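You operate a simulated robot arm through the tools that you are given. There is no shell and no other tool. Be economical: measure what you need, move in short steps, check, and stop when the job is done.

You are at the controls of a simulated two-armed robot. One attempt, no reset.

## Task
Wipe up the spill on the top of the green-marked table with the blue cloth and put it back.

The check looks at the end state, three seconds after you hand in, the way a careful person would. Anything else that was tipped, shoved, dropped, spilled or broken makes it a failure. Flat cloth is picked up by pressing the open fingertips on it (5 to 10 N) and closing them slowly along it; thin cloth reads only 2 to 8 mm in the jaws.

## Robot
Two 7-joint arms with two-finger parallel grippers on one trunk, on a base that drives. Base frame: it is fixed to the floor where the robot stands at the start and does not move with it; the origin is under the middle of the robot, x ahead of it, y to its left, z up; the surface under the hand at the start is at about z = 765. Units: mm, degrees, N and s.
The left shoulder is at the start at [80, 131, 947], the right one opposite. With the tool pointing down near the work surface each hand reaches from about 400 to 860 mm from the robot's upright axis, wherever it stands, measured 20 degrees to its own side. Payload 1.57 kg a hand.
The TCP of each hand is the grasp point between the finger pads, 30 mm short of the fingertips. In the tool frame z runs along the fingers and y along their closing line. The gripper opens to 110 mm. The fingers are 24 mm wide and 12 mm thick; the gripper's body (48 by 112 mm) begins 78 mm behind the TCP.
Orientation is that of the tool frame in the base frame, as [roll, pitch, yaw] about the fixed x, y, z axes, in that order (R = Rz(yaw) Ry(pitch) Rx(roll)). With the fingers straight down and closing along the base's y, the tool's x points along the base's -x, its y along +y and its z along -z.

## Interface
- The arms move only by the tool nudge_tool. It takes "left_rows", "right_rows" or both (then of equal length, played together; a hand with none holds still); each is one flat list of numbers, 6 for each row, row after row: the shift along the tool's x, y, z in cm, then the turn, a rotation vector about the tool's x, y, z in degrees. In form: [dx, dy, dz, rx, ry, rz, dx, dy, dz, rx, ry, rz, ...]. A call has 1 to 10 rows; each row is the pose to reach, as a shift and turn from the pose commanded when the call began, along the tool's axes at that moment. "left_claw" and "right_claw" are, for a hand that has rows, the opening in per cent of the stroke, from 0 (shut) to 100 (fully open), set as the call begins (left out, the last holds). Rows are played at 5 a second. More than 50 mm and 8.6 degrees between two rows, or a gripper value outside its range, and nothing of the call is played. A pose out of reach is approached as far as the arm can. The call stops where the force on the tool passes 40 N (or 10 N more than at its start, if that is more) or the arm is blocked; 0.2 s more then pass. The fingers move at their own pace (about 108 mm/s each) and stop on an object; they squeeze with about 26 N. The grip force told is the motor's: it shows also when the fingers shut on nothing. Time passes only in rows, and 0.2 s behind the last, so rows that repeat a pose let the fingers close. It gives the time, the measured TCP pose, the force on the tool (base axes), the opening and the grip force at its end, in the units of the frame above (readings bear some noise), with the torque about the TCP (base axes, N m) and any sound that the robot's microphone picked up.
- Cameras (640 x 400 px; columns grow to the right, rows downward): "scene" is now at [-59.5, -26.7, 1409.7]; the picture's right is [-0.32, -0.95, 0.00], its down [-0.61, 0.21, -0.77] and it looks along [0.73, -0.25, -0.64] (base axes); focal length 250 px, centre (320, 200). "left" rides on the left gripper at [70, -16, -141] in its tool frame; the picture's right is [0.23, 0.97, 0.00], its down [-0.86, 0.20, -0.48] and it looks along [-0.47, 0.11, 0.88] (tool axes); focal length 222 px, centre (320, 200). "right" rides on the right gripper at [70, 16, -141] in its tool frame; the picture's right is [-0.23, 0.97, 0.00], its down [-0.86, -0.20, -0.48] and it looks along [-0.47, -0.11, 0.88] (tool axes); focal length 222 px, centre (320, 200). There is no depth. A picture from a camera that has moved, and an enlarged one, comes with that camera's place and axes in the base frame and with its lens.
- snapshot(camera): a new picture of that camera. No time passes.
- steer(legs): drives the robot by 1 to 6 legs, each [ahead, left, turn to the left] in mm, mm and degrees, along the robot's own axes; the way and the turn of a leg run together, so that a leg with both is an arc; at most 1500 mm and 180 degrees a leg. The arms and the cameras ride along, it lands a little off, and it stops where it bumps. It gives what a move gives.
- head_to(pan, tilt): turns the head with the scene camera to pan (to the left, within 109 degrees either way) and tilt (down, from -29 to 69), counted from straight ahead of the robot. It gives what a move gives.
- zoom(camera, box): a new picture of the part [left, top, right, bottom] of that camera's present view, enlarged. No time passes.
- sign_off(): hands the job in; it is judged then, once.

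Work in short steps. Places have to be worked out from the pictures, the camera data and where the tool is seen: move nearer, look again, correct. Check each grasp and each placing, and mend what went wrong. You have 120 turns and 92 pictures in all, those below and enlarged ones among them. Open the grippers and draw the arms clear of the work before you hand the job in, unless the task says otherwise; then end with one line.

The tools are called as a command line: name --argument value ..., lists and objects as JSON in quotes. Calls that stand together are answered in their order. nudge_tool: Moves the arms, as the interface text tells. Its arguments: {"type":"object","properties":{"left_rows":{"type":"array"},"left_claw":{"type":"number"},"right_rows":{"type":"array"},"right_claw":{"type":"number"}},"required":[]} The other tools are called the same way: steer (legs) drives the base; head_to (pan, tilt) turns the head that bears the scene camera; snapshot (camera) takes a picture; zoom (camera, box) takes an enlarged picture of a part of a camera's view; sign_off () hands the job in.

At the start:

```text
time: 0.0
left_tool_pos: [681.8, 131.1, 975.3]
left_tcp_rot: [-180.0, 0.0, 180.0]
left_contact_force: [0.1, -0.7, 0.4]
left_ft_torque: [0.01, 0.03, -0.02]
left_gripper_width: 110.0
left_gripper_force: 0.1
right_tool_pos: [445.3, -359.9, 1050.4]
right_tcp_rot: [-180.0, 0.0, 180.0]
right_contact_force: [0.1, 0.5, 0.1]
right_ft_torque: [0.01, -0.03, -0.02]
right_gripper_width: 110.0
right_gripper_force: 0.0
robot x, y, heading: [-0.8, 1.2, 0.1]
head pan, tilt: [-18.9, 39.9]
```

scene: 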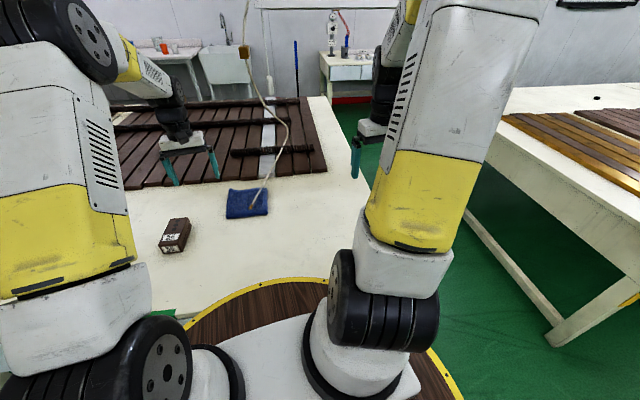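
right: 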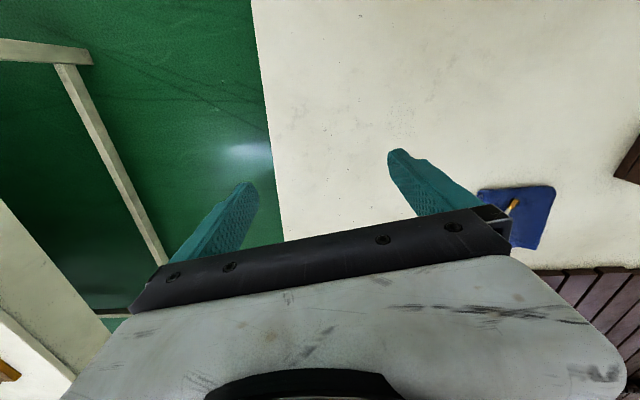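
left: 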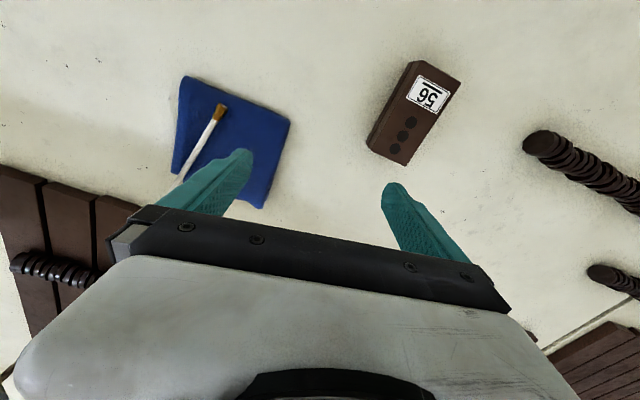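

The blue cloth lies on the table ahead with a brush on it. I look around for the green mark and the spill.

head_to --pan 0 --tilt 45

snapshot --camera "scene"

head_to --pan -75 --tilt 30

snapshot --camera "scene"

head_to --pan 75 --tilt 30

snapshot --camera "scene"

```text
time: 0.8
left_tool_pos: [682.3, 131.3, 975.2]
left_tcp_rot: [-180.0, 0.0, 180.0]
left_contact_force: [0.3, 0.4, 0.6]
left_ft_torque: [-0.06, 0.02, 0.03]
left_gripper_width: 109.9
left_gripper_force: 0.1
right_tool_pos: [444.2, -360.3, 1049.7]
right_tcp_rot: [-180.0, 0.0, -180.0]
right_contact_force: [0.3, 0.9, -0.4]
right_ft_torque: [-0.04, -0.01, 0.0]
right_gripper_width: 109.9
right_gripper_force: 0.1
robot x, y, heading: [-0.4, 0.3, 0.2]
head pan, tilt: [0.0, 45.0]
```

```text
88 pictures are left
camera scene: at [-58.7, 0.7, 1402.2], right [0.0, -1.0, 0.0], down [-0.71, 0.0, -0.71], along [0.71, 0.0, -0.71], focal length 250 px, centre (320, 200)
```

scene: 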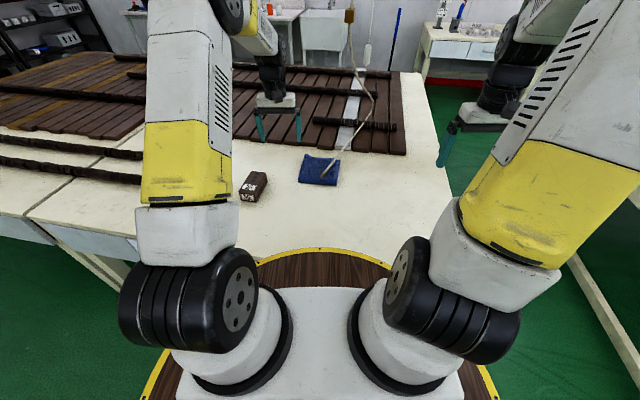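

```text
time: 2.3
left_tool_pos: [683.0, 130.7, 974.8]
left_tcp_rot: [-179.9, -0.1, -179.9]
left_contact_force: [0.6, 0.1, 0.0]
left_ft_torque: [0.0, 0.06, 0.02]
left_gripper_width: 110.0
left_gripper_force: 0.1
right_tool_pos: [444.2, -359.2, 1049.6]
right_tcp_rot: [180.0, 0.0, -179.9]
right_contact_force: [0.1, 0.4, 0.0]
right_ft_torque: [0.0, 0.0, 0.01]
right_gripper_width: 109.9
right_gripper_force: 0.0
robot x, y, heading: [2.4, -3.3, 0.1]
head pan, tilt: [-75.0, 30.0]
```

```text
87 pictures are left
camera scene: at [-116.5, -86.6, 1424.8], right [-0.97, -0.26, 0.0], down [-0.13, 0.48, -0.87], along [0.22, -0.84, -0.5], focal length 250 px, centre (320, 200)
```

scene: 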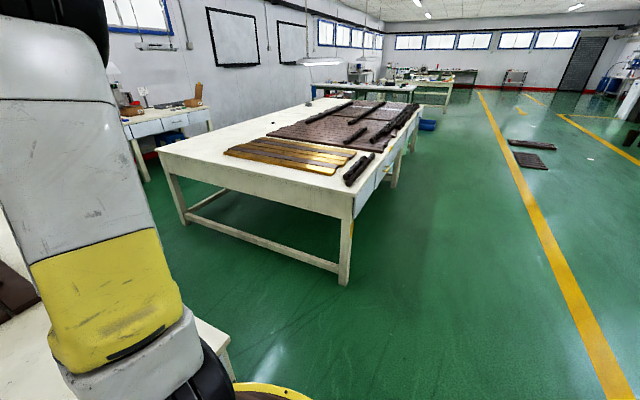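

```text
time: 4.6
left_tool_pos: [681.9, 130.0, 974.8]
left_tcp_rot: [-180.0, 0.1, 179.9]
left_contact_force: [0.1, 0.4, -0.2]
left_ft_torque: [0.02, -0.01, -0.01]
left_gripper_width: 110.1
left_gripper_force: 0.1
right_tool_pos: [443.6, -359.5, 1048.9]
right_tcp_rot: [180.0, -0.1, 180.0]
right_contact_force: [0.0, 0.1, -0.6]
right_ft_torque: [0.0, 0.01, 0.01]
right_gripper_width: 110.1
right_gripper_force: 0.1
robot x, y, heading: [0.2, -0.1, 0.1]
head pan, tilt: [75.0, 30.0]
```

```text
86 pictures are left
camera scene: at [-116.6, 88.1, 1424.8], right [0.97, -0.26, 0.0], down [-0.13, -0.48, -0.87], along [0.22, 0.84, -0.5], focal length 250 px, centre (320, 200)
```

scene: 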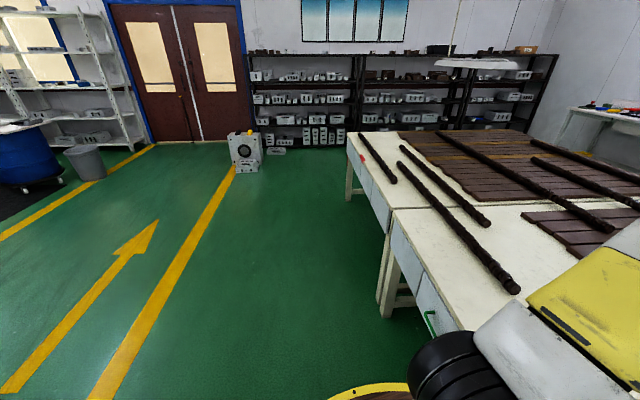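

A green piece shows on the near table's edge and a red one on the far table's edge. I zoom in on both.

zoom --camera "scene" --box '[330, 110, 530, 350]'

head_to --pan 45 --tilt 40

snapshot --camera "scene"

zoom --camera "left" --box '[120, 0, 560, 275]'

```text
1.67 times, centred on (430, 230) of scene
camera zoom: at [-116.6, 88.1, 1424.8], right [0.97, -0.26, 0.0], down [-0.13, -0.48, -0.87], along [0.22, 0.84, -0.5], focal length 416 px, centre (137, 150)
```

zoom: 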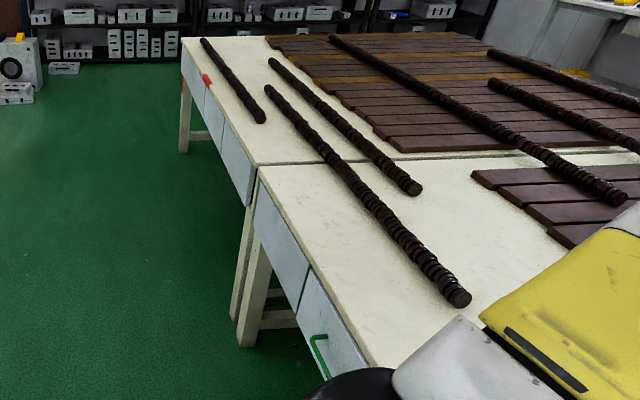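

```text
time: 5.6
left_tool_pos: [682.7, 131.2, 974.9]
left_tcp_rot: [-180.0, 0.0, 180.0]
left_contact_force: [0.2, 0.5, 0.2]
left_ft_torque: [0.01, 0.02, 0.01]
left_gripper_width: 110.2
left_gripper_force: 0.0
right_tool_pos: [444.8, -359.9, 1050.4]
right_tcp_rot: [180.0, 0.1, 179.9]
right_contact_force: [-0.6, -0.3, 0.4]
right_ft_torque: [0.0, 0.0, 0.02]
right_gripper_width: 110.1
right_gripper_force: 0.1
robot x, y, heading: [1.1, -2.6, -0.0]
head pan, tilt: [45.0, 40.0]
```

```text
84 pictures are left
camera scene: at [-79.9, 60.9, 1409.5], right [0.71, -0.71, 0.0], down [-0.45, -0.45, -0.77], along [0.54, 0.54, -0.64], focal length 250 px, centre (320, 200)
```

scene: 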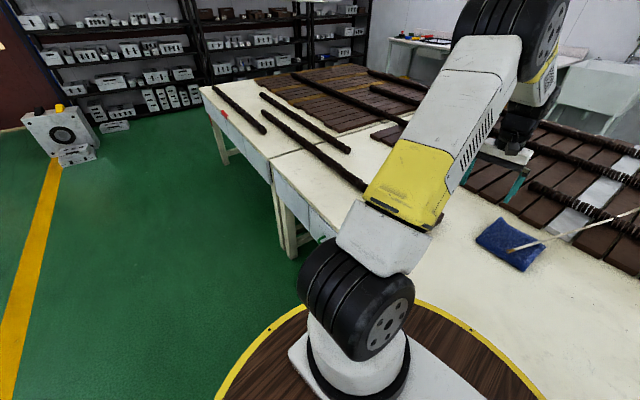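

```text
1.45 times, centred on (340, 138) of left
camera zoom: at [613.8, 114.1, 1117.3], right [-0.23, 0.97, 0.0], down [0.86, 0.2, 0.48], along [0.47, 0.11, -0.88], focal length 323 px, centre (291, 291)
```

zoom: 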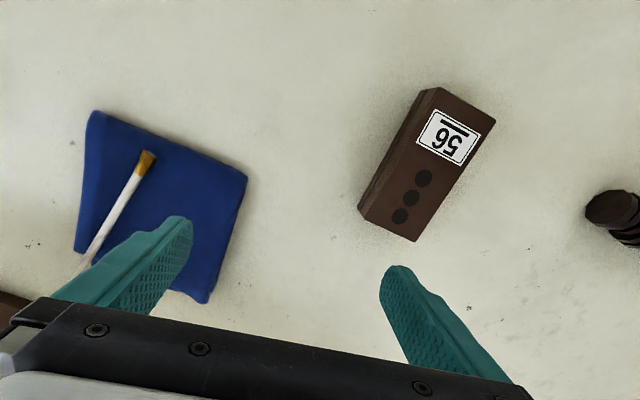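

The near table has a green drawer handle. No spill is in sight yet, so I zoom in on the table parts and look to the right.

zoom --camera "scene" --box '[200, 60, 400, 260]'

head_to --pan 10 --tilt 30

snapshot --camera "scene"

head_to --pan -45 --tilt 35

snapshot --camera "scene"

```text
2.00 times, centred on (300, 160) of scene
camera zoom: at [-79.9, 60.9, 1409.5], right [0.71, -0.71, 0.0], down [-0.45, -0.45, -0.77], along [0.54, 0.54, -0.64], focal length 499 px, centre (360, 280)
```

zoom: 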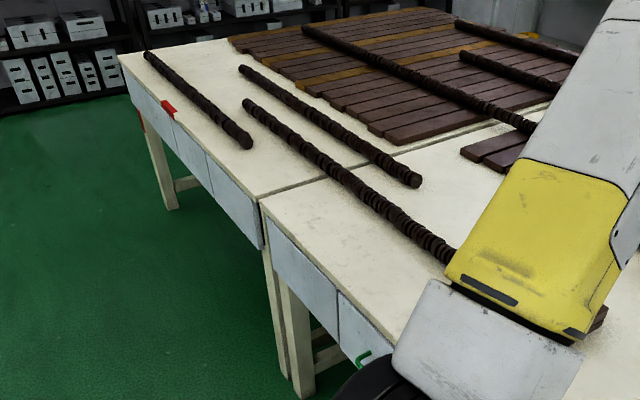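

```text
time: 6.6
left_tool_pos: [681.9, 130.2, 975.6]
left_tcp_rot: [-180.0, 0.0, -180.0]
left_contact_force: [0.1, 0.1, 0.1]
left_ft_torque: [0.02, 0.01, 0.02]
left_gripper_width: 109.9
left_gripper_force: 0.0
right_tool_pos: [444.8, -359.7, 1050.0]
right_tcp_rot: [180.0, -0.1, 180.0]
right_contact_force: [0.4, -0.6, 0.1]
right_ft_torque: [0.01, 0.02, 0.01]
right_gripper_width: 109.9
right_gripper_force: 0.1
robot x, y, heading: [-1.6, 3.3, 0.1]
head pan, tilt: [10.0, 30.0]
```

```text
81 pictures are left
camera scene: at [-51.0, 16.5, 1424.8], right [0.17, -0.98, 0.0], down [-0.49, -0.09, -0.87], along [0.85, 0.15, -0.5], focal length 250 px, centre (320, 200)
```

scene: 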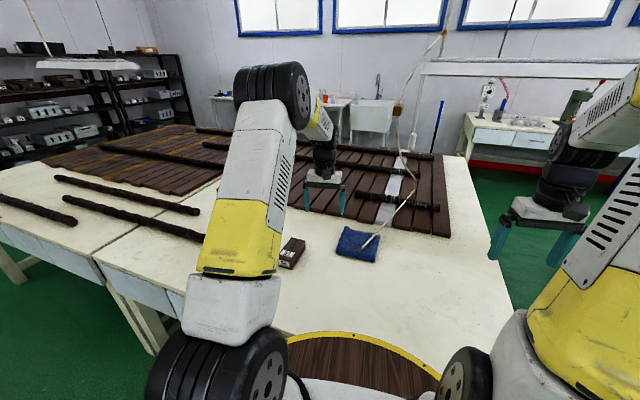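

```text
time: 7.8
left_tool_pos: [683.4, 131.2, 975.2]
left_tcp_rot: [-179.9, 0.0, -180.0]
left_contact_force: [-0.6, 0.3, 0.0]
left_ft_torque: [0.03, -0.05, 0.02]
left_gripper_width: 110.1
left_gripper_force: 0.1
right_tool_pos: [443.9, -360.5, 1049.0]
right_tcp_rot: [-180.0, 0.0, -180.0]
right_contact_force: [0.3, 0.2, 0.1]
right_ft_torque: [0.01, -0.01, -0.05]
right_gripper_width: 109.9
right_gripper_force: 0.1
robot x, y, heading: [2.2, -2.6, -0.2]
head pan, tilt: [-45.0, 35.0]
```

```text
80 pictures are left
camera scene: at [-77.7, -61.5, 1417.0], right [-0.71, -0.71, 0.0], down [-0.41, 0.41, -0.82], along [0.58, -0.58, -0.57], focal length 250 px, centre (320, 200)
```

scene: 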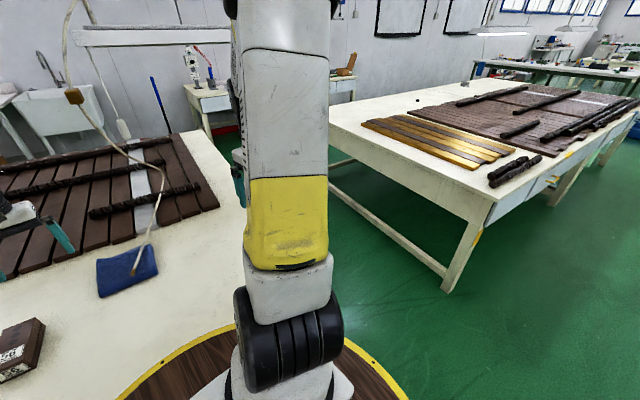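

The table on the right has yellow marks, so the near table is the green one. I raise the left hand and move it left to look at the parts hidden behind the arm.

nudge_tool --left_rows '[0, 0, -4, 0, 0, 0, 0, 4, -8, 0, 0, 0, 0, 8, -12, 0, 0, 0, 1, 12, -15, 0, 0, 0, 2, 16, -15, 0, 0, 0, 3, 20, -15, 0, 0, 0, 4, 24, -15, 0, 0, 0, 5, 28, -15, 0, 0, 0, 5, 30, -15, 0, 0, 0]'

snapshot --camera "left"

head_to --pan 0 --tilt 40

snapshot --camera "scene"

```text
refused: row 2 steps farther than a row can; nothing moved
```

```text
79 pictures are left
camera left: at [613.8, 114.0, 1117.3], right [-0.23, 0.97, 0.0], down [0.86, 0.2, 0.48], along [0.47, 0.11, -0.88], focal length 222 px, centre (320, 200)
```

left: 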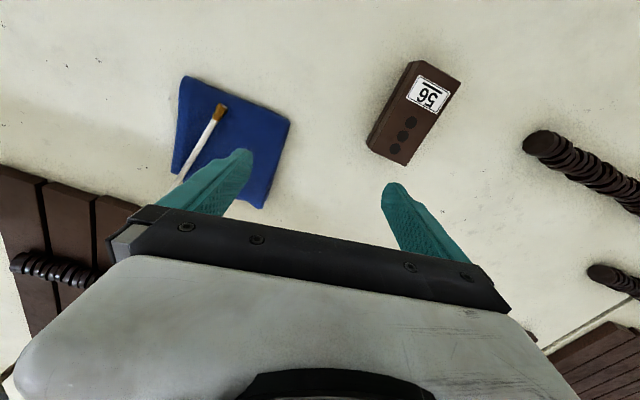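

```text
time: 9.0
left_tool_pos: [683.5, 131.5, 976.4]
left_tcp_rot: [179.9, 0.0, -180.0]
left_contact_force: [0.4, -0.2, 0.0]
left_ft_torque: [0.0, -0.02, 0.04]
left_gripper_width: 110.1
left_gripper_force: 0.1
right_tool_pos: [443.5, -360.0, 1049.3]
right_tcp_rot: [180.0, 0.0, -179.9]
right_contact_force: [0.7, 0.6, 0.4]
right_ft_torque: [0.02, 0.02, -0.02]
right_gripper_width: 110.0
right_gripper_force: 0.1
robot x, y, heading: [-2.7, -1.7, 0.3]
head pan, tilt: [0.0, 40.0]
```

```text
78 pictures are left
camera scene: at [-55.0, 0.7, 1409.5], right [0.0, -1.0, 0.0], down [-0.64, 0.0, -0.77], along [0.77, 0.0, -0.64], focal length 250 px, centre (320, 200)
```

scene: 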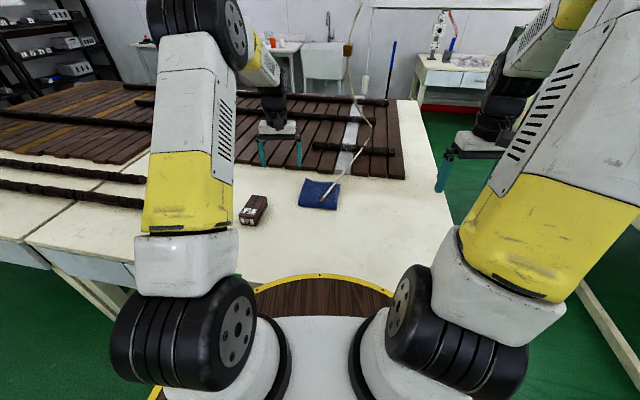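

The call was refused because one step was too long. I repeat it with shorter steps.

nudge_tool --left_rows '[0, 0, -4, 0, 0, 0, 0, 0, -8, 0, 0, 0, 0, 0, -12, 0, 0, 0, 0, 4, -14, 0, 0, 0, 0, 8, -14, 0, 0, 0, 1, 12, -14, 0, 0, 0, 2, 16, -14, 0, 0, 0, 3, 20, -14, 0, 0, 0, 4, 24, -14, 0, 0, 0, 5, 28, -14, 0, 0, 0]'

snapshot --camera "left"

snapshot --camera "scene"

```text
time: 11.2
left_tool_pos: [632.7, 410.7, 1115.5]
left_tcp_rot: [180.0, -0.1, 179.9]
left_contact_force: [-1.1, 0.0, -0.2]
left_ft_torque: [0.05, -0.03, -0.02]
left_gripper_width: 110.1
left_gripper_force: 0.1
right_tool_pos: [443.2, -360.0, 1049.9]
right_tcp_rot: [-180.0, 0.0, 180.0]
right_contact_force: [0.7, 0.1, -0.6]
right_ft_torque: [0.02, 0.0, -0.01]
right_gripper_width: 110.0
right_gripper_force: 0.0
robot x, y, heading: [1.3, 3.8, -0.1]
head pan, tilt: [0.0, 40.0]
```

```text
77 pictures are left
camera left: at [563.7, 394.3, 1257.0], right [-0.23, 0.97, 0.0], down [0.86, 0.2, 0.48], along [0.47, 0.11, -0.88], focal length 222 px, centre (320, 200)
```

left: 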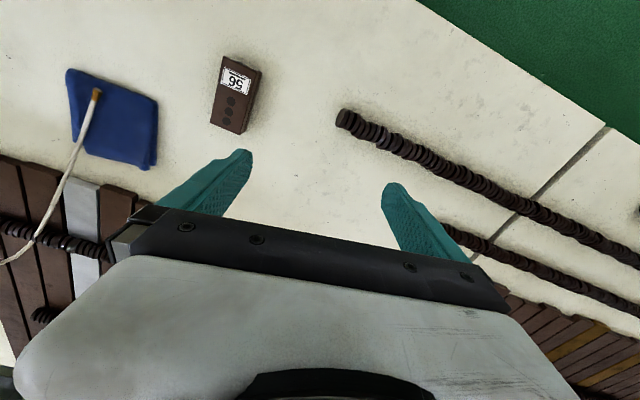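

```text
76 pictures are left
camera scene: at [-54.9, 0.5, 1409.5], right [0.0, -1.0, 0.0], down [-0.64, 0.0, -0.77], along [0.77, 0.0, -0.64], focal length 250 px, centre (320, 200)
```

scene: 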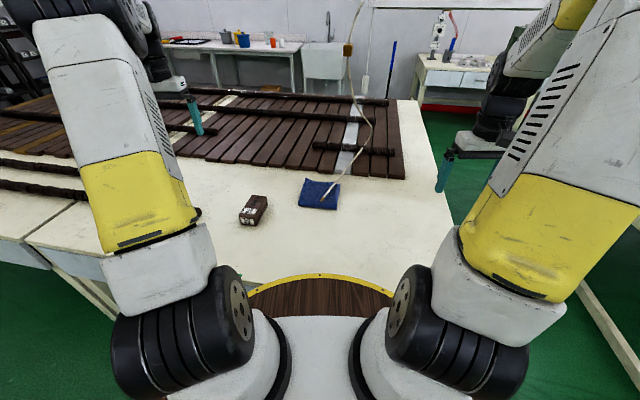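

No spill shows yet. I zoom in on the cloth and cable, the pale strip among the planks, and the far table top.

zoom --camera "scene" --box '[260, 80, 420, 220]'

zoom --camera "left" --box '[0, 40, 240, 330]'

zoom --camera "scene" --box '[190, 160, 450, 290]'

```text
2.86 times, centred on (340, 150) of scene
camera zoom: at [-54.9, 0.5, 1409.5], right [0.0, -1.0, 0.0], down [-0.64, 0.0, -0.77], along [0.77, 0.0, -0.64], focal length 713 px, centre (263, 343)
```

zoom: 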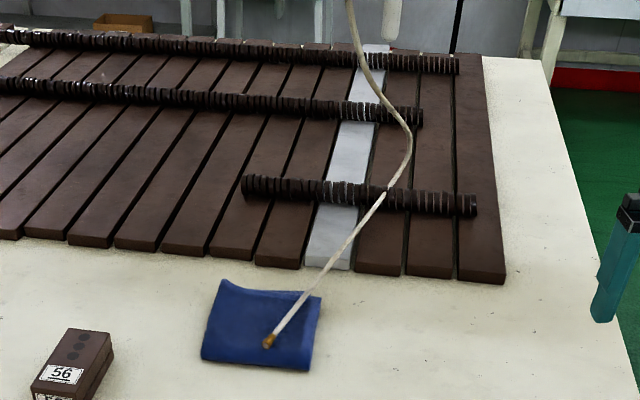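

```text
1.38 times, centred on (120, 185) of left
camera zoom: at [563.7, 394.3, 1257.0], right [-0.23, 0.97, 0.0], down [0.86, 0.2, 0.48], along [0.47, 0.11, -0.88], focal length 306 px, centre (596, 221)
```

zoom: 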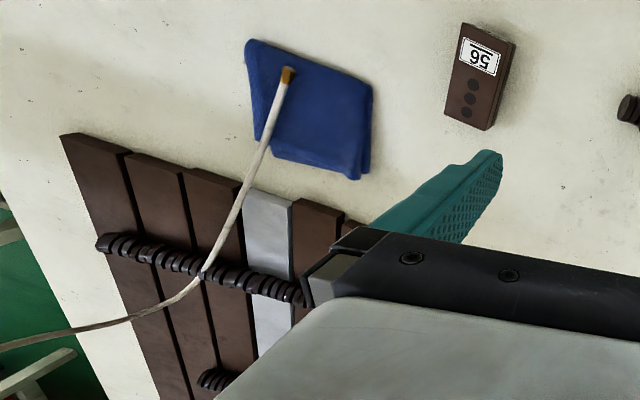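

```text
2.46 times, centred on (320, 225) of scene
camera zoom: at [-54.9, 0.5, 1409.5], right [0.0, -1.0, 0.0], down [-0.64, 0.0, -0.77], along [0.77, 0.0, -0.64], focal length 614 px, centre (320, 138)
```

zoom: 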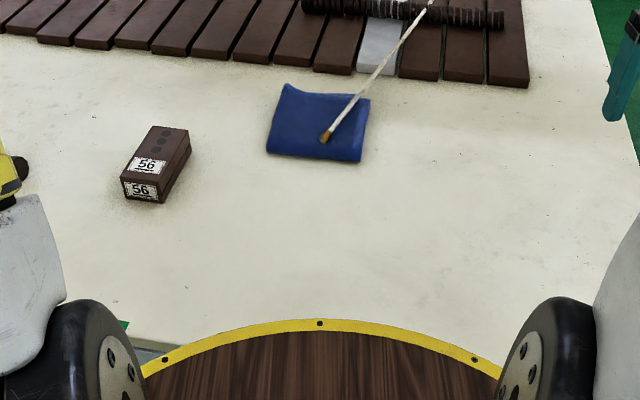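

There is faint shading on the table right of the cloth. I look closer there with the right camera and the scene camera.

zoom --camera "scene" --box '[330, 170, 450, 270]'

zoom --camera "right" --box '[240, 0, 640, 270]'

head_to --pan 25 --tilt 25

snapshot --camera "scene"

```text
4.00 times, centred on (390, 220) of scene
camera zoom: at [-54.9, 0.5, 1409.5], right [0.0, -1.0, 0.0], down [-0.64, 0.0, -0.77], along [0.77, 0.0, -0.64], focal length 998 px, centre (40, 120)
```

zoom: 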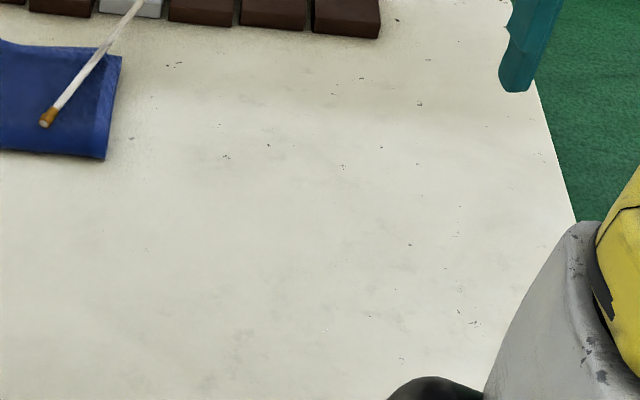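

```text
1.48 times, centred on (440, 135) of right
camera zoom: at [373.4, -343.7, 1190.4], right [0.23, 0.97, 0.0], down [0.86, -0.2, 0.48], along [0.47, -0.11, -0.88], focal length 329 px, centre (142, 296)
```

zoom: 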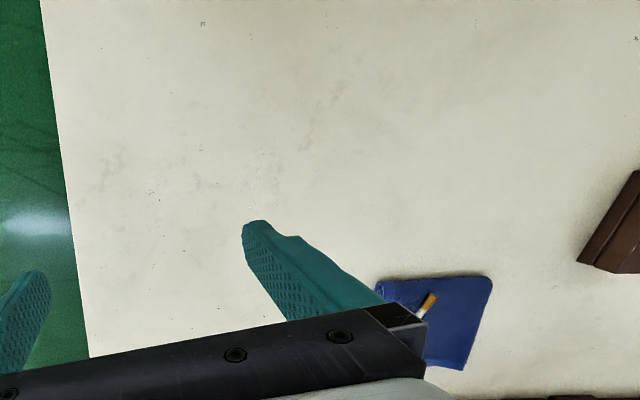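

```text
time: 12.1
left_tool_pos: [632.7, 410.9, 1116.5]
left_tcp_rot: [-179.9, 0.0, -180.0]
left_contact_force: [0.1, 0.4, -0.2]
left_ft_torque: [0.03, 0.03, -0.01]
left_gripper_width: 110.0
left_gripper_force: 0.1
right_tool_pos: [444.5, -360.4, 1049.2]
right_tcp_rot: [-179.9, 0.0, -179.9]
right_contact_force: [-1.4, 0.2, -1.0]
right_ft_torque: [-0.01, 0.02, 0.01]
right_gripper_width: 110.1
right_gripper_force: 0.1
robot x, y, heading: [-1.5, -2.0, 0.2]
head pan, tilt: [25.0, 25.0]
```

```text
70 pictures are left
camera scene: at [-56.5, 39.7, 1432.7], right [0.42, -0.91, 0.0], down [-0.38, -0.18, -0.91], along [0.82, 0.38, -0.42], focal length 250 px, centre (320, 200)
```

scene: 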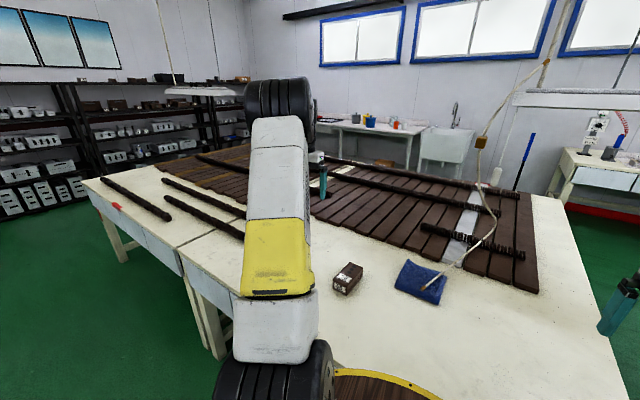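

There is still no spill on this table top. I look behind the robot for other tables with marks.

head_to --pan 109 --tilt 20

snapshot --camera "scene"

head_to --pan -109 --tilt 20

snapshot --camera "scene"

head_to --pan -65 --tilt 20

zoom --camera "scene" --box '[200, 30, 520, 230]'

```text
time: 13.6
left_tool_pos: [631.8, 410.2, 1115.0]
left_tcp_rot: [180.0, -0.1, 179.9]
left_contact_force: [0.1, 0.3, 0.1]
left_ft_torque: [0.01, -0.01, 0.0]
left_gripper_width: 110.1
left_gripper_force: 0.1
right_tool_pos: [443.7, -359.9, 1049.9]
right_tcp_rot: [-180.0, 0.0, -179.9]
right_contact_force: [-0.6, 0.3, -0.8]
right_ft_torque: [0.02, -0.04, -0.04]
right_gripper_width: 109.9
right_gripper_force: 0.1
robot x, y, heading: [-0.6, 2.8, -0.4]
head pan, tilt: [108.9, 20.0]
```

```text
69 pictures are left
camera scene: at [-170.1, 89.0, 1440.9], right [0.95, 0.32, 0.0], down [0.11, -0.32, -0.94], along [-0.3, 0.89, -0.34], focal length 250 px, centre (320, 200)
```

scene: 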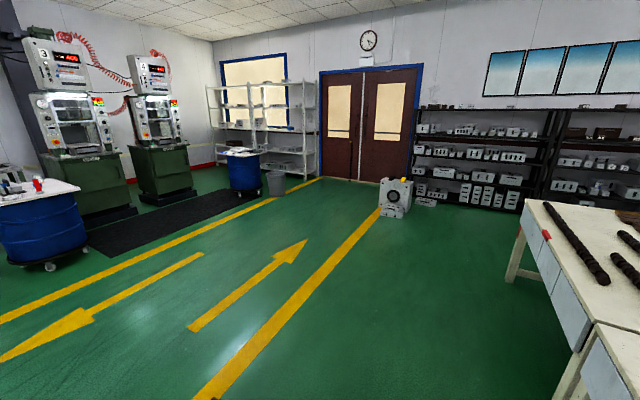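

```text
time: 16.8
left_tool_pos: [632.0, 410.6, 1115.5]
left_tcp_rot: [-180.0, 0.0, 179.9]
left_contact_force: [-0.1, -1.6, -0.5]
left_ft_torque: [-0.01, 0.03, 0.0]
left_gripper_width: 109.9
left_gripper_force: 0.0
right_tool_pos: [445.0, -358.9, 1049.8]
right_tcp_rot: [-180.0, 0.0, -180.0]
right_contact_force: [0.2, -0.3, 0.8]
right_ft_torque: [0.0, 0.0, -0.02]
right_gripper_width: 110.0
right_gripper_force: 0.0
robot x, y, heading: [2.0, -2.0, 0.1]
head pan, tilt: [-108.9, 20.0]
```

```text
68 pictures are left
camera scene: at [-170.1, -87.3, 1440.9], right [-0.95, 0.32, 0.0], down [0.11, 0.32, -0.94], along [-0.3, -0.89, -0.34], focal length 250 px, centre (320, 200)
```

scene: 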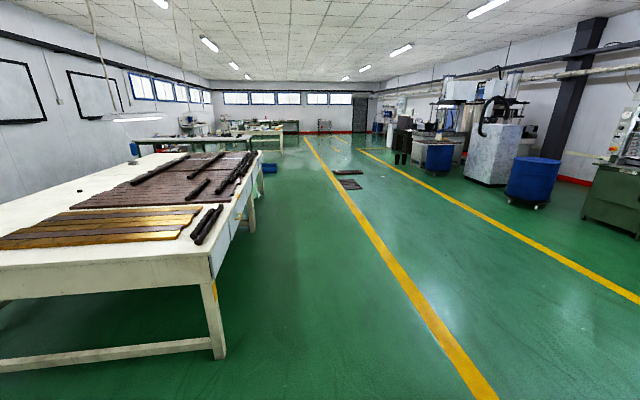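

```text
time: 17.9
left_tool_pos: [632.7, 410.8, 1115.5]
left_tcp_rot: [180.0, 0.0, 180.0]
left_contact_force: [-0.6, 0.4, -0.1]
left_ft_torque: [0.01, 0.04, 0.01]
left_gripper_width: 109.8
left_gripper_force: 0.1
right_tool_pos: [444.7, -359.2, 1049.3]
right_tcp_rot: [179.9, 0.0, -180.0]
right_contact_force: [0.5, -0.2, 0.2]
right_ft_torque: [0.0, 0.03, 0.01]
right_gripper_width: 110.1
right_gripper_force: 0.1
robot x, y, heading: [0.9, -1.6, -0.1]
head pan, tilt: [-65.0, 20.0]
```

```text
2.00 times, centred on (360, 130) of scene
camera zoom: at [-100.7, -83.6, 1440.9], right [-0.91, -0.42, 0.0], down [-0.14, 0.31, -0.94], along [0.4, -0.85, -0.34], focal length 499 px, centre (240, 340)
```

zoom: 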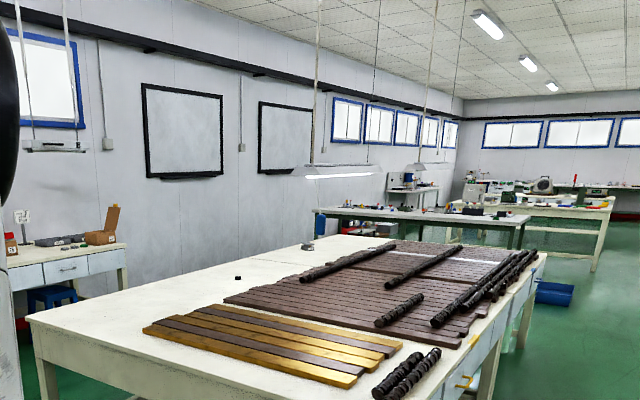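

Each table has its own mark: red, green and yellow. The spill must be on this one, so I zoom in on its far parts with the head at three pans.

head_to --pan 15 --tilt 25

zoom --camera "scene" --box '[240, 130, 560, 330]'

head_to --pan 55 --tilt 30

zoom --camera "scene" --box '[250, 120, 510, 360]'

head_to --pan 0 --tilt 65

snapshot --camera "scene"

```text
time: 19.4
left_tool_pos: [632.6, 410.4, 1115.0]
left_tcp_rot: [179.9, 0.0, -180.0]
left_contact_force: [-0.3, -0.1, -0.4]
left_ft_torque: [-0.01, 0.0, -0.01]
left_gripper_width: 109.8
left_gripper_force: 0.1
right_tool_pos: [444.5, -359.5, 1049.8]
right_tcp_rot: [180.0, 0.1, -179.9]
right_contact_force: [0.5, -0.5, -0.1]
right_ft_torque: [0.02, 0.01, -0.01]
right_gripper_width: 109.9
right_gripper_force: 0.1
robot x, y, heading: [-2.8, -1.3, -0.0]
head pan, tilt: [15.0, 25.0]
```

```text
2.00 times, centred on (400, 230) of scene
camera zoom: at [-51.0, 24.6, 1432.8], right [0.26, -0.97, 0.0], down [-0.41, -0.11, -0.91], along [0.88, 0.23, -0.42], focal length 499 px, centre (160, 140)
```

zoom: 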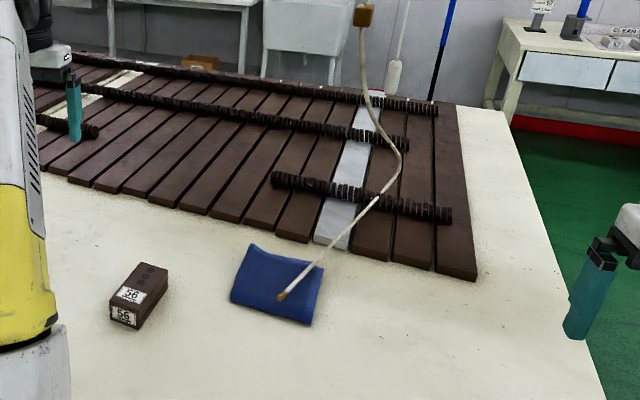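

```text
time: 20.5
left_tool_pos: [631.6, 409.1, 1114.5]
left_tcp_rot: [-180.0, 0.0, 180.0]
left_contact_force: [0.4, 1.1, 0.5]
left_ft_torque: [-0.02, -0.03, 0.0]
left_gripper_width: 110.2
left_gripper_force: 0.0
right_tool_pos: [444.7, -359.7, 1049.3]
right_tcp_rot: [180.0, 0.0, 179.9]
right_contact_force: [-1.1, 0.1, 0.6]
right_ft_torque: [0.01, -0.03, -0.01]
right_gripper_width: 110.0
right_gripper_force: 0.0
robot x, y, heading: [-2.2, -3.6, -0.1]
head pan, tilt: [55.0, 30.0]
```

```text
1.67 times, centred on (380, 240) of scene
camera zoom: at [-88.1, 74.9, 1424.8], right [0.82, -0.57, 0.0], down [-0.29, -0.41, -0.87], along [0.5, 0.71, -0.5], focal length 416 px, centre (220, 133)
```

zoom: 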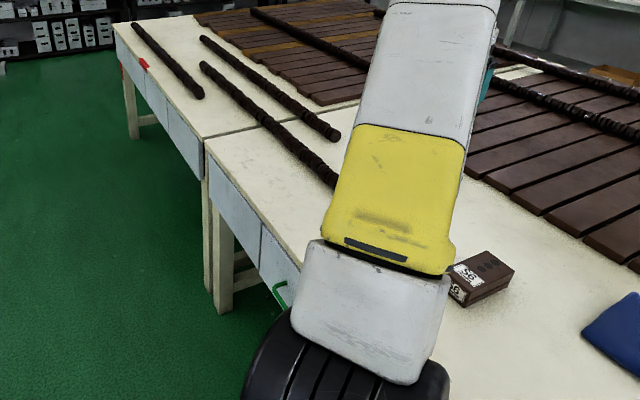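

```text
time: 21.7
left_tool_pos: [632.7, 410.0, 1114.0]
left_tcp_rot: [180.0, 0.0, 179.9]
left_contact_force: [0.6, -0.3, 0.4]
left_ft_torque: [0.01, -0.02, 0.01]
left_gripper_width: 110.1
left_gripper_force: 0.0
right_tool_pos: [444.6, -358.9, 1050.3]
right_tcp_rot: [180.0, 0.0, 180.0]
right_contact_force: [0.3, 0.0, -0.8]
right_ft_torque: [0.0, -0.01, -0.02]
right_gripper_width: 109.8
right_gripper_force: 0.0
robot x, y, heading: [-1.7, 1.0, -0.1]
head pan, tilt: [0.0, 65.0]
```

```text
64 pictures are left
camera scene: at [-79.3, 0.9, 1377.2], right [0.0, -1.0, 0.0], down [-0.91, 0.0, -0.42], along [0.42, 0.0, -0.91], focal length 250 px, centre (320, 200)
```

scene: 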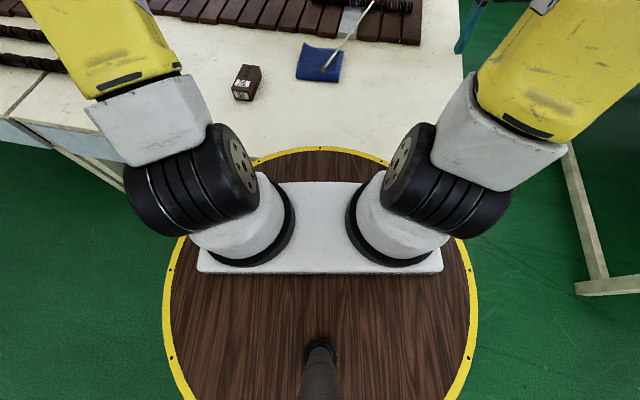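

Part of the table near me is hidden by my own arms. I back up a little to see the whole top.

steer --legs '[[-500, 0, 0]]'

head_to --pan 0 --tilt 30

snapshot --camera "scene"

snapshot --camera "left"

head_to --pan 30 --tilt 30

snapshot --camera "scene"

```text
time: 23.2
left_tool_pos: [494.1, 412.5, 1115.7]
left_tcp_rot: [179.9, 0.0, -180.0]
left_contact_force: [-0.5, 0.3, 0.5]
left_ft_torque: [-0.02, -0.01, -0.01]
left_gripper_width: 110.1
left_gripper_force: 0.0
right_tool_pos: [306.6, -359.0, 1050.2]
right_tcp_rot: [180.0, 0.1, 180.0]
right_contact_force: [-1.1, -0.1, -1.0]
right_ft_torque: [0.0, -0.02, 0.0]
right_gripper_width: 109.9
right_gripper_force: 0.1
robot x, y, heading: [-138.2, -0.4, -0.3]
head pan, tilt: [0.0, 65.0]
stopped in leg 1: the robot was blocked; the commanded pose is now the measured one
```

```text
time: 24.2
left_tool_pos: [494.2, 411.0, 1115.0]
left_tcp_rot: [-180.0, 0.0, -180.0]
left_contact_force: [0.0, 0.3, -0.6]
left_ft_torque: [-0.02, 0.01, 0.0]
left_gripper_width: 110.0
left_gripper_force: 0.1
right_tool_pos: [306.9, -359.8, 1049.6]
right_tcp_rot: [180.0, 0.0, 179.9]
right_contact_force: [-0.6, -0.6, 0.0]
right_ft_torque: [0.0, -0.01, 0.01]
right_gripper_width: 110.0
right_gripper_force: 0.2
robot x, y, heading: [-139.2, 0.5, 0.0]
head pan, tilt: [0.0, 30.0]
```

```text
63 pictures are left
camera scene: at [-187.2, 0.7, 1424.7], right [0.0, -1.0, 0.0], down [-0.5, 0.0, -0.87], along [0.87, 0.0, -0.5], focal length 250 px, centre (320, 200)
```

scene: 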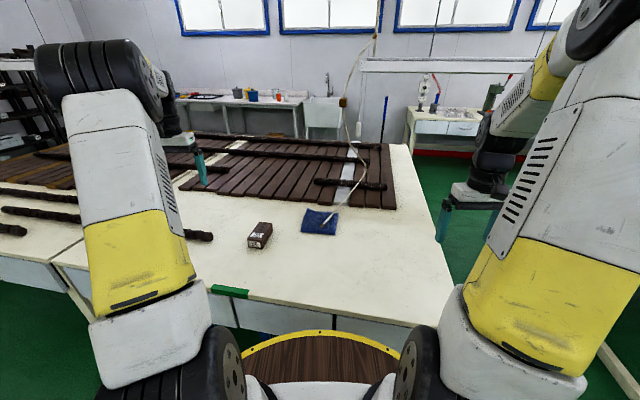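

```text
62 pictures are left
camera left: at [425.6, 394.9, 1257.4], right [-0.23, 0.97, 0.0], down [0.85, 0.2, 0.48], along [0.47, 0.11, -0.88], focal length 222 px, centre (320, 200)
```

left: 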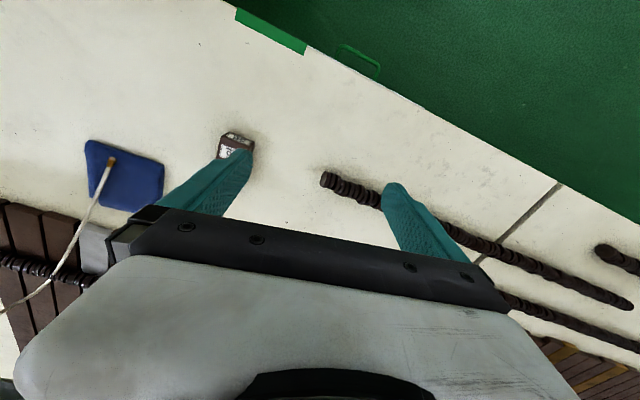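

```text
time: 25.2
left_tool_pos: [495.4, 411.3, 1115.9]
left_tcp_rot: [179.9, 0.0, 180.0]
left_contact_force: [1.0, 1.1, -0.5]
left_ft_torque: [0.03, 0.03, -0.01]
left_gripper_width: 110.2
left_gripper_force: 0.1
right_tool_pos: [308.0, -358.0, 1049.4]
right_tcp_rot: [179.9, 0.0, -179.9]
right_contact_force: [1.0, -0.2, 0.2]
right_ft_torque: [-0.01, -0.01, 0.01]
right_gripper_width: 109.6
right_gripper_force: 0.1
robot x, y, heading: [-134.4, -0.7, -0.2]
head pan, tilt: [30.0, 30.0]
```

```text
61 pictures are left
camera scene: at [-199.3, 45.9, 1424.8], right [0.5, -0.87, 0.0], down [-0.43, -0.25, -0.87], along [0.75, 0.43, -0.5], focal length 250 px, centre (320, 200)
```

scene: 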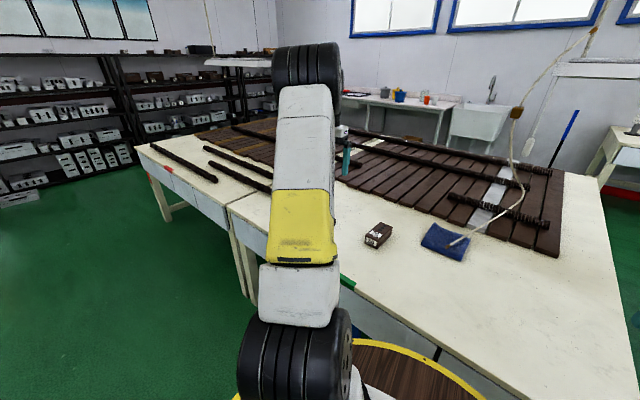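

The green strip on the table's front edge confirms this is the right table. I zoom in closely on its near and right parts.

head_to --pan -5 --tilt 35

zoom --camera "scene" --box '[190, 160, 350, 290]'

zoom --camera "scene" --box '[290, 110, 450, 310]'

zoom --camera "left" --box '[0, 0, 640, 260]'

```text
time: 26.2
left_tool_pos: [493.7, 411.9, 1116.0]
left_tcp_rot: [179.9, 0.0, -180.0]
left_contact_force: [0.1, 0.0, -0.3]
left_ft_torque: [-0.02, 0.01, -0.02]
left_gripper_width: 110.0
left_gripper_force: 0.1
right_tool_pos: [306.2, -359.8, 1050.3]
right_tcp_rot: [179.9, 0.0, 180.0]
right_contact_force: [0.2, -0.8, -0.5]
right_ft_torque: [-0.03, 0.06, 0.0]
right_gripper_width: 110.1
right_gripper_force: 0.1
robot x, y, heading: [-135.5, -0.2, 0.4]
head pan, tilt: [-5.0, 35.0]
```

```text
3.08 times, centred on (270, 225) of scene
camera zoom: at [-189.9, -6.9, 1417.0], right [-0.09, -1.0, 0.0], down [-0.57, 0.05, -0.82], along [0.82, -0.07, -0.57], focal length 768 px, centre (474, 123)
```

zoom: 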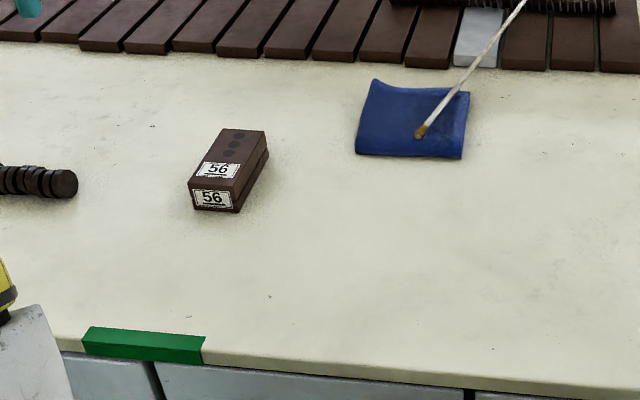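

```text
2.00 times, centred on (370, 210) of scene
camera zoom: at [-189.9, -6.9, 1417.0], right [-0.09, -1.0, 0.0], down [-0.57, 0.05, -0.82], along [0.82, -0.07, -0.57], focal length 499 px, centre (220, 180)
```

zoom: 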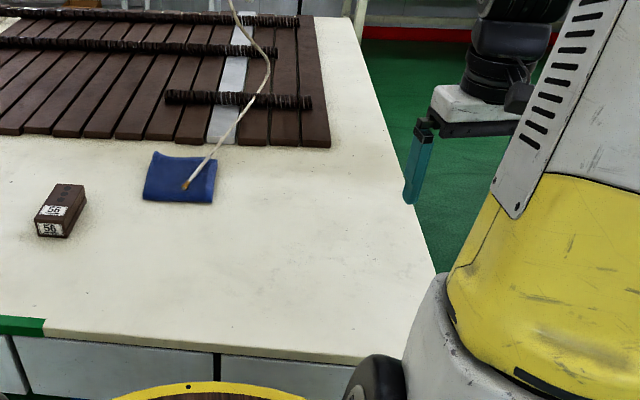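

```text
1.00 times, centred on (320, 130) of left (not enlarged: the box is as wide or as high as the picture)
camera zoom: at [425.6, 394.9, 1257.5], right [-0.23, 0.97, 0.0], down [0.85, 0.2, 0.48], along [0.47, 0.11, -0.88], focal length 222 px, centre (320, 270)
```

zoom: 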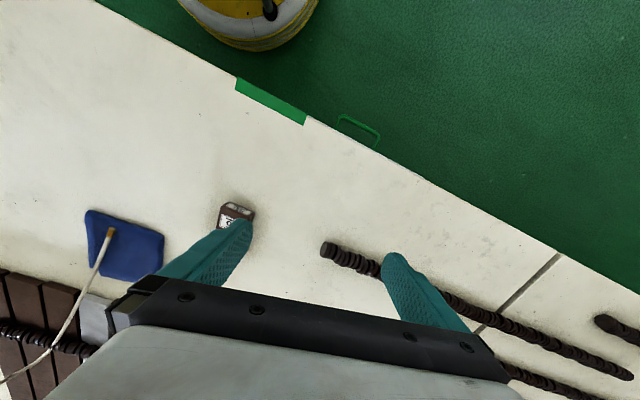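

The region behind my left arm (y 300 to 900, x 700 to 1100) hasn't been well seen. I drive left to view it between the arms.

steer --legs '[[0, 550, 0]]'

head_to --pan 0 --tilt 32

snapshot --camera "scene"

```text
time: 29.4
left_tool_pos: [493.4, 966.3, 1115.2]
left_tcp_rot: [-180.0, 0.1, -179.8]
left_contact_force: [-0.1, 0.1, -0.6]
left_ft_torque: [0.01, 0.02, -0.01]
left_gripper_width: 110.0
left_gripper_force: 0.0
right_tool_pos: [307.1, 194.4, 1049.6]
right_tcp_rot: [-180.0, 0.0, -179.9]
right_contact_force: [-0.5, 0.5, 0.0]
right_ft_torque: [-0.02, 0.02, 0.0]
right_gripper_width: 110.0
right_gripper_force: 0.1
robot x, y, heading: [-140.3, 553.6, 0.2]
head pan, tilt: [-5.0, 35.0]
```

```text
time: 30.0
left_tool_pos: [493.6, 967.6, 1115.2]
left_tcp_rot: [-179.9, -0.1, -179.9]
left_contact_force: [0.9, 0.7, 0.2]
left_ft_torque: [0.0, 0.01, -0.02]
left_gripper_width: 110.0
left_gripper_force: 0.1
right_tool_pos: [307.8, 195.4, 1048.9]
right_tcp_rot: [-179.9, 0.0, -179.8]
right_contact_force: [-0.9, -0.7, -0.4]
right_ft_torque: [0.0, -0.01, 0.02]
right_gripper_width: 110.1
right_gripper_force: 0.1
robot x, y, heading: [-137.7, 553.5, 0.1]
head pan, tilt: [0.0, 32.0]
```

```text
57 pictures are left
camera scene: at [-189.0, 554.4, 1421.6], right [0.0, -1.0, 0.0], down [-0.53, 0.0, -0.85], along [0.85, 0.0, -0.53], focal length 250 px, centre (320, 200)
```

scene: 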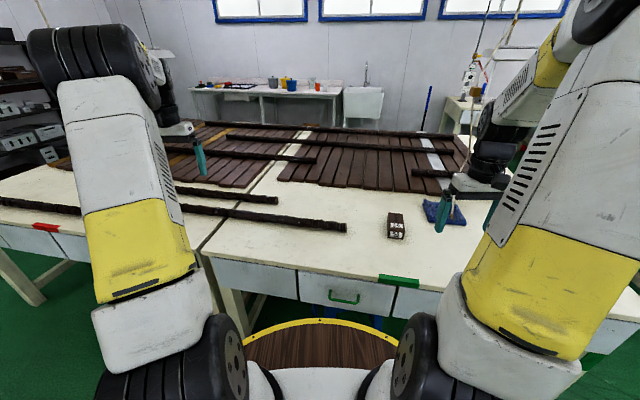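

Now the green table is open to view. I zoom in on its left half.

zoom --camera "scene" --box '[190, 170, 390, 295]'

zoom --camera "scene" --box '[240, 110, 480, 260]'

zoom --camera "right" --box '[0, 0, 640, 260]'

```text
3.20 times, centred on (290, 232) of scene
camera zoom: at [-189.0, 554.4, 1421.6], right [0.0, -1.0, 0.0], down [-0.53, 0.0, -0.85], along [0.85, 0.0, -0.53], focal length 799 px, centre (416, 96)
```

zoom: 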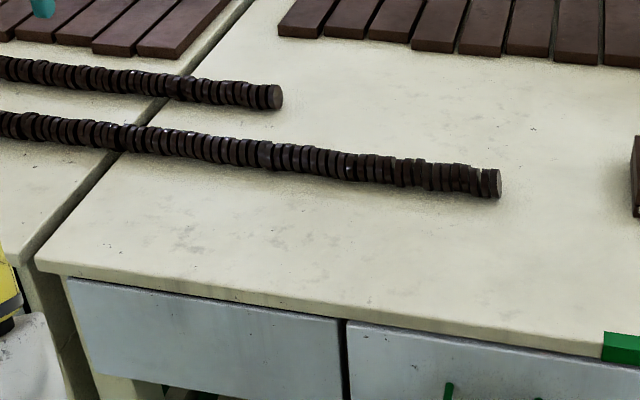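

```text
2.67 times, centred on (360, 185) of scene
camera zoom: at [-189.0, 554.4, 1421.6], right [0.0, -1.0, 0.0], down [-0.53, 0.0, -0.85], along [0.85, 0.0, -0.53], focal length 666 px, centre (213, 240)
```

zoom: 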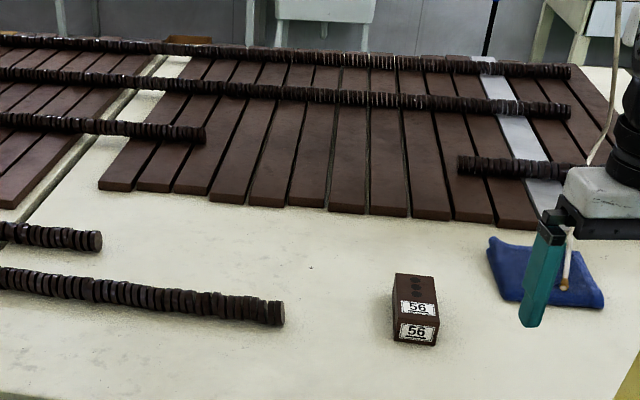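

```text
1.00 times, centred on (320, 130) of right (not enlarged: the box is as wide or as high as the picture)
camera zoom: at [236.0, 211.5, 1190.6], right [0.22, 0.97, 0.0], down [0.86, -0.2, 0.48], along [0.47, -0.11, -0.88], focal length 222 px, centre (320, 270)
```

zoom: 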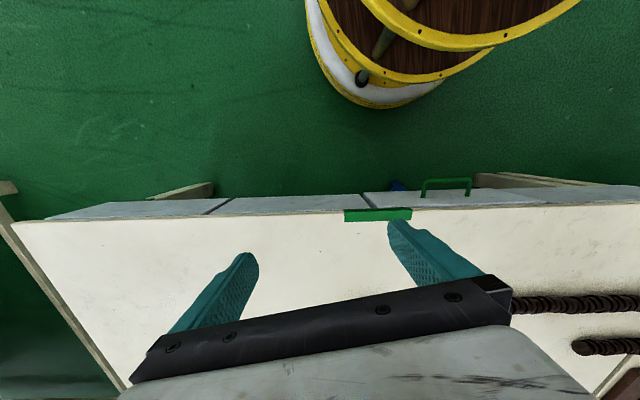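

The only candidates are faint blotches on the cream top. I enlarge them strongly.

zoom --camera "scene" --box '[210, 215, 300, 275]'

zoom --camera "scene" --box '[300, 220, 440, 300]'

```text
6.67 times, centred on (255, 245) of scene
camera zoom: at [-189.0, 554.4, 1421.6], right [0.0, -1.0, 0.0], down [-0.53, 0.0, -0.85], along [0.85, 0.0, -0.53], focal length 1664 px, centre (753, -100)
```

zoom: 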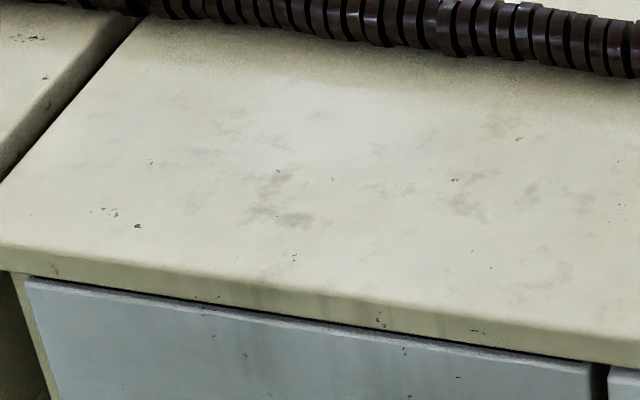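

```text
4.57 times, centred on (370, 260) of scene
camera zoom: at [-189.0, 554.4, 1421.6], right [0.0, -1.0, 0.0], down [-0.53, 0.0, -0.85], along [0.85, 0.0, -0.53], focal length 1141 px, centre (91, -74)
```

zoom: 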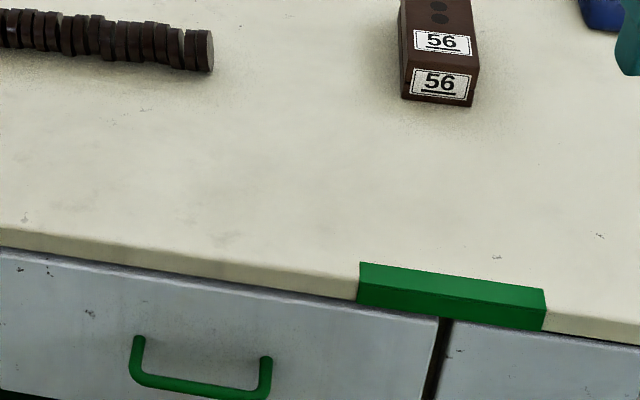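

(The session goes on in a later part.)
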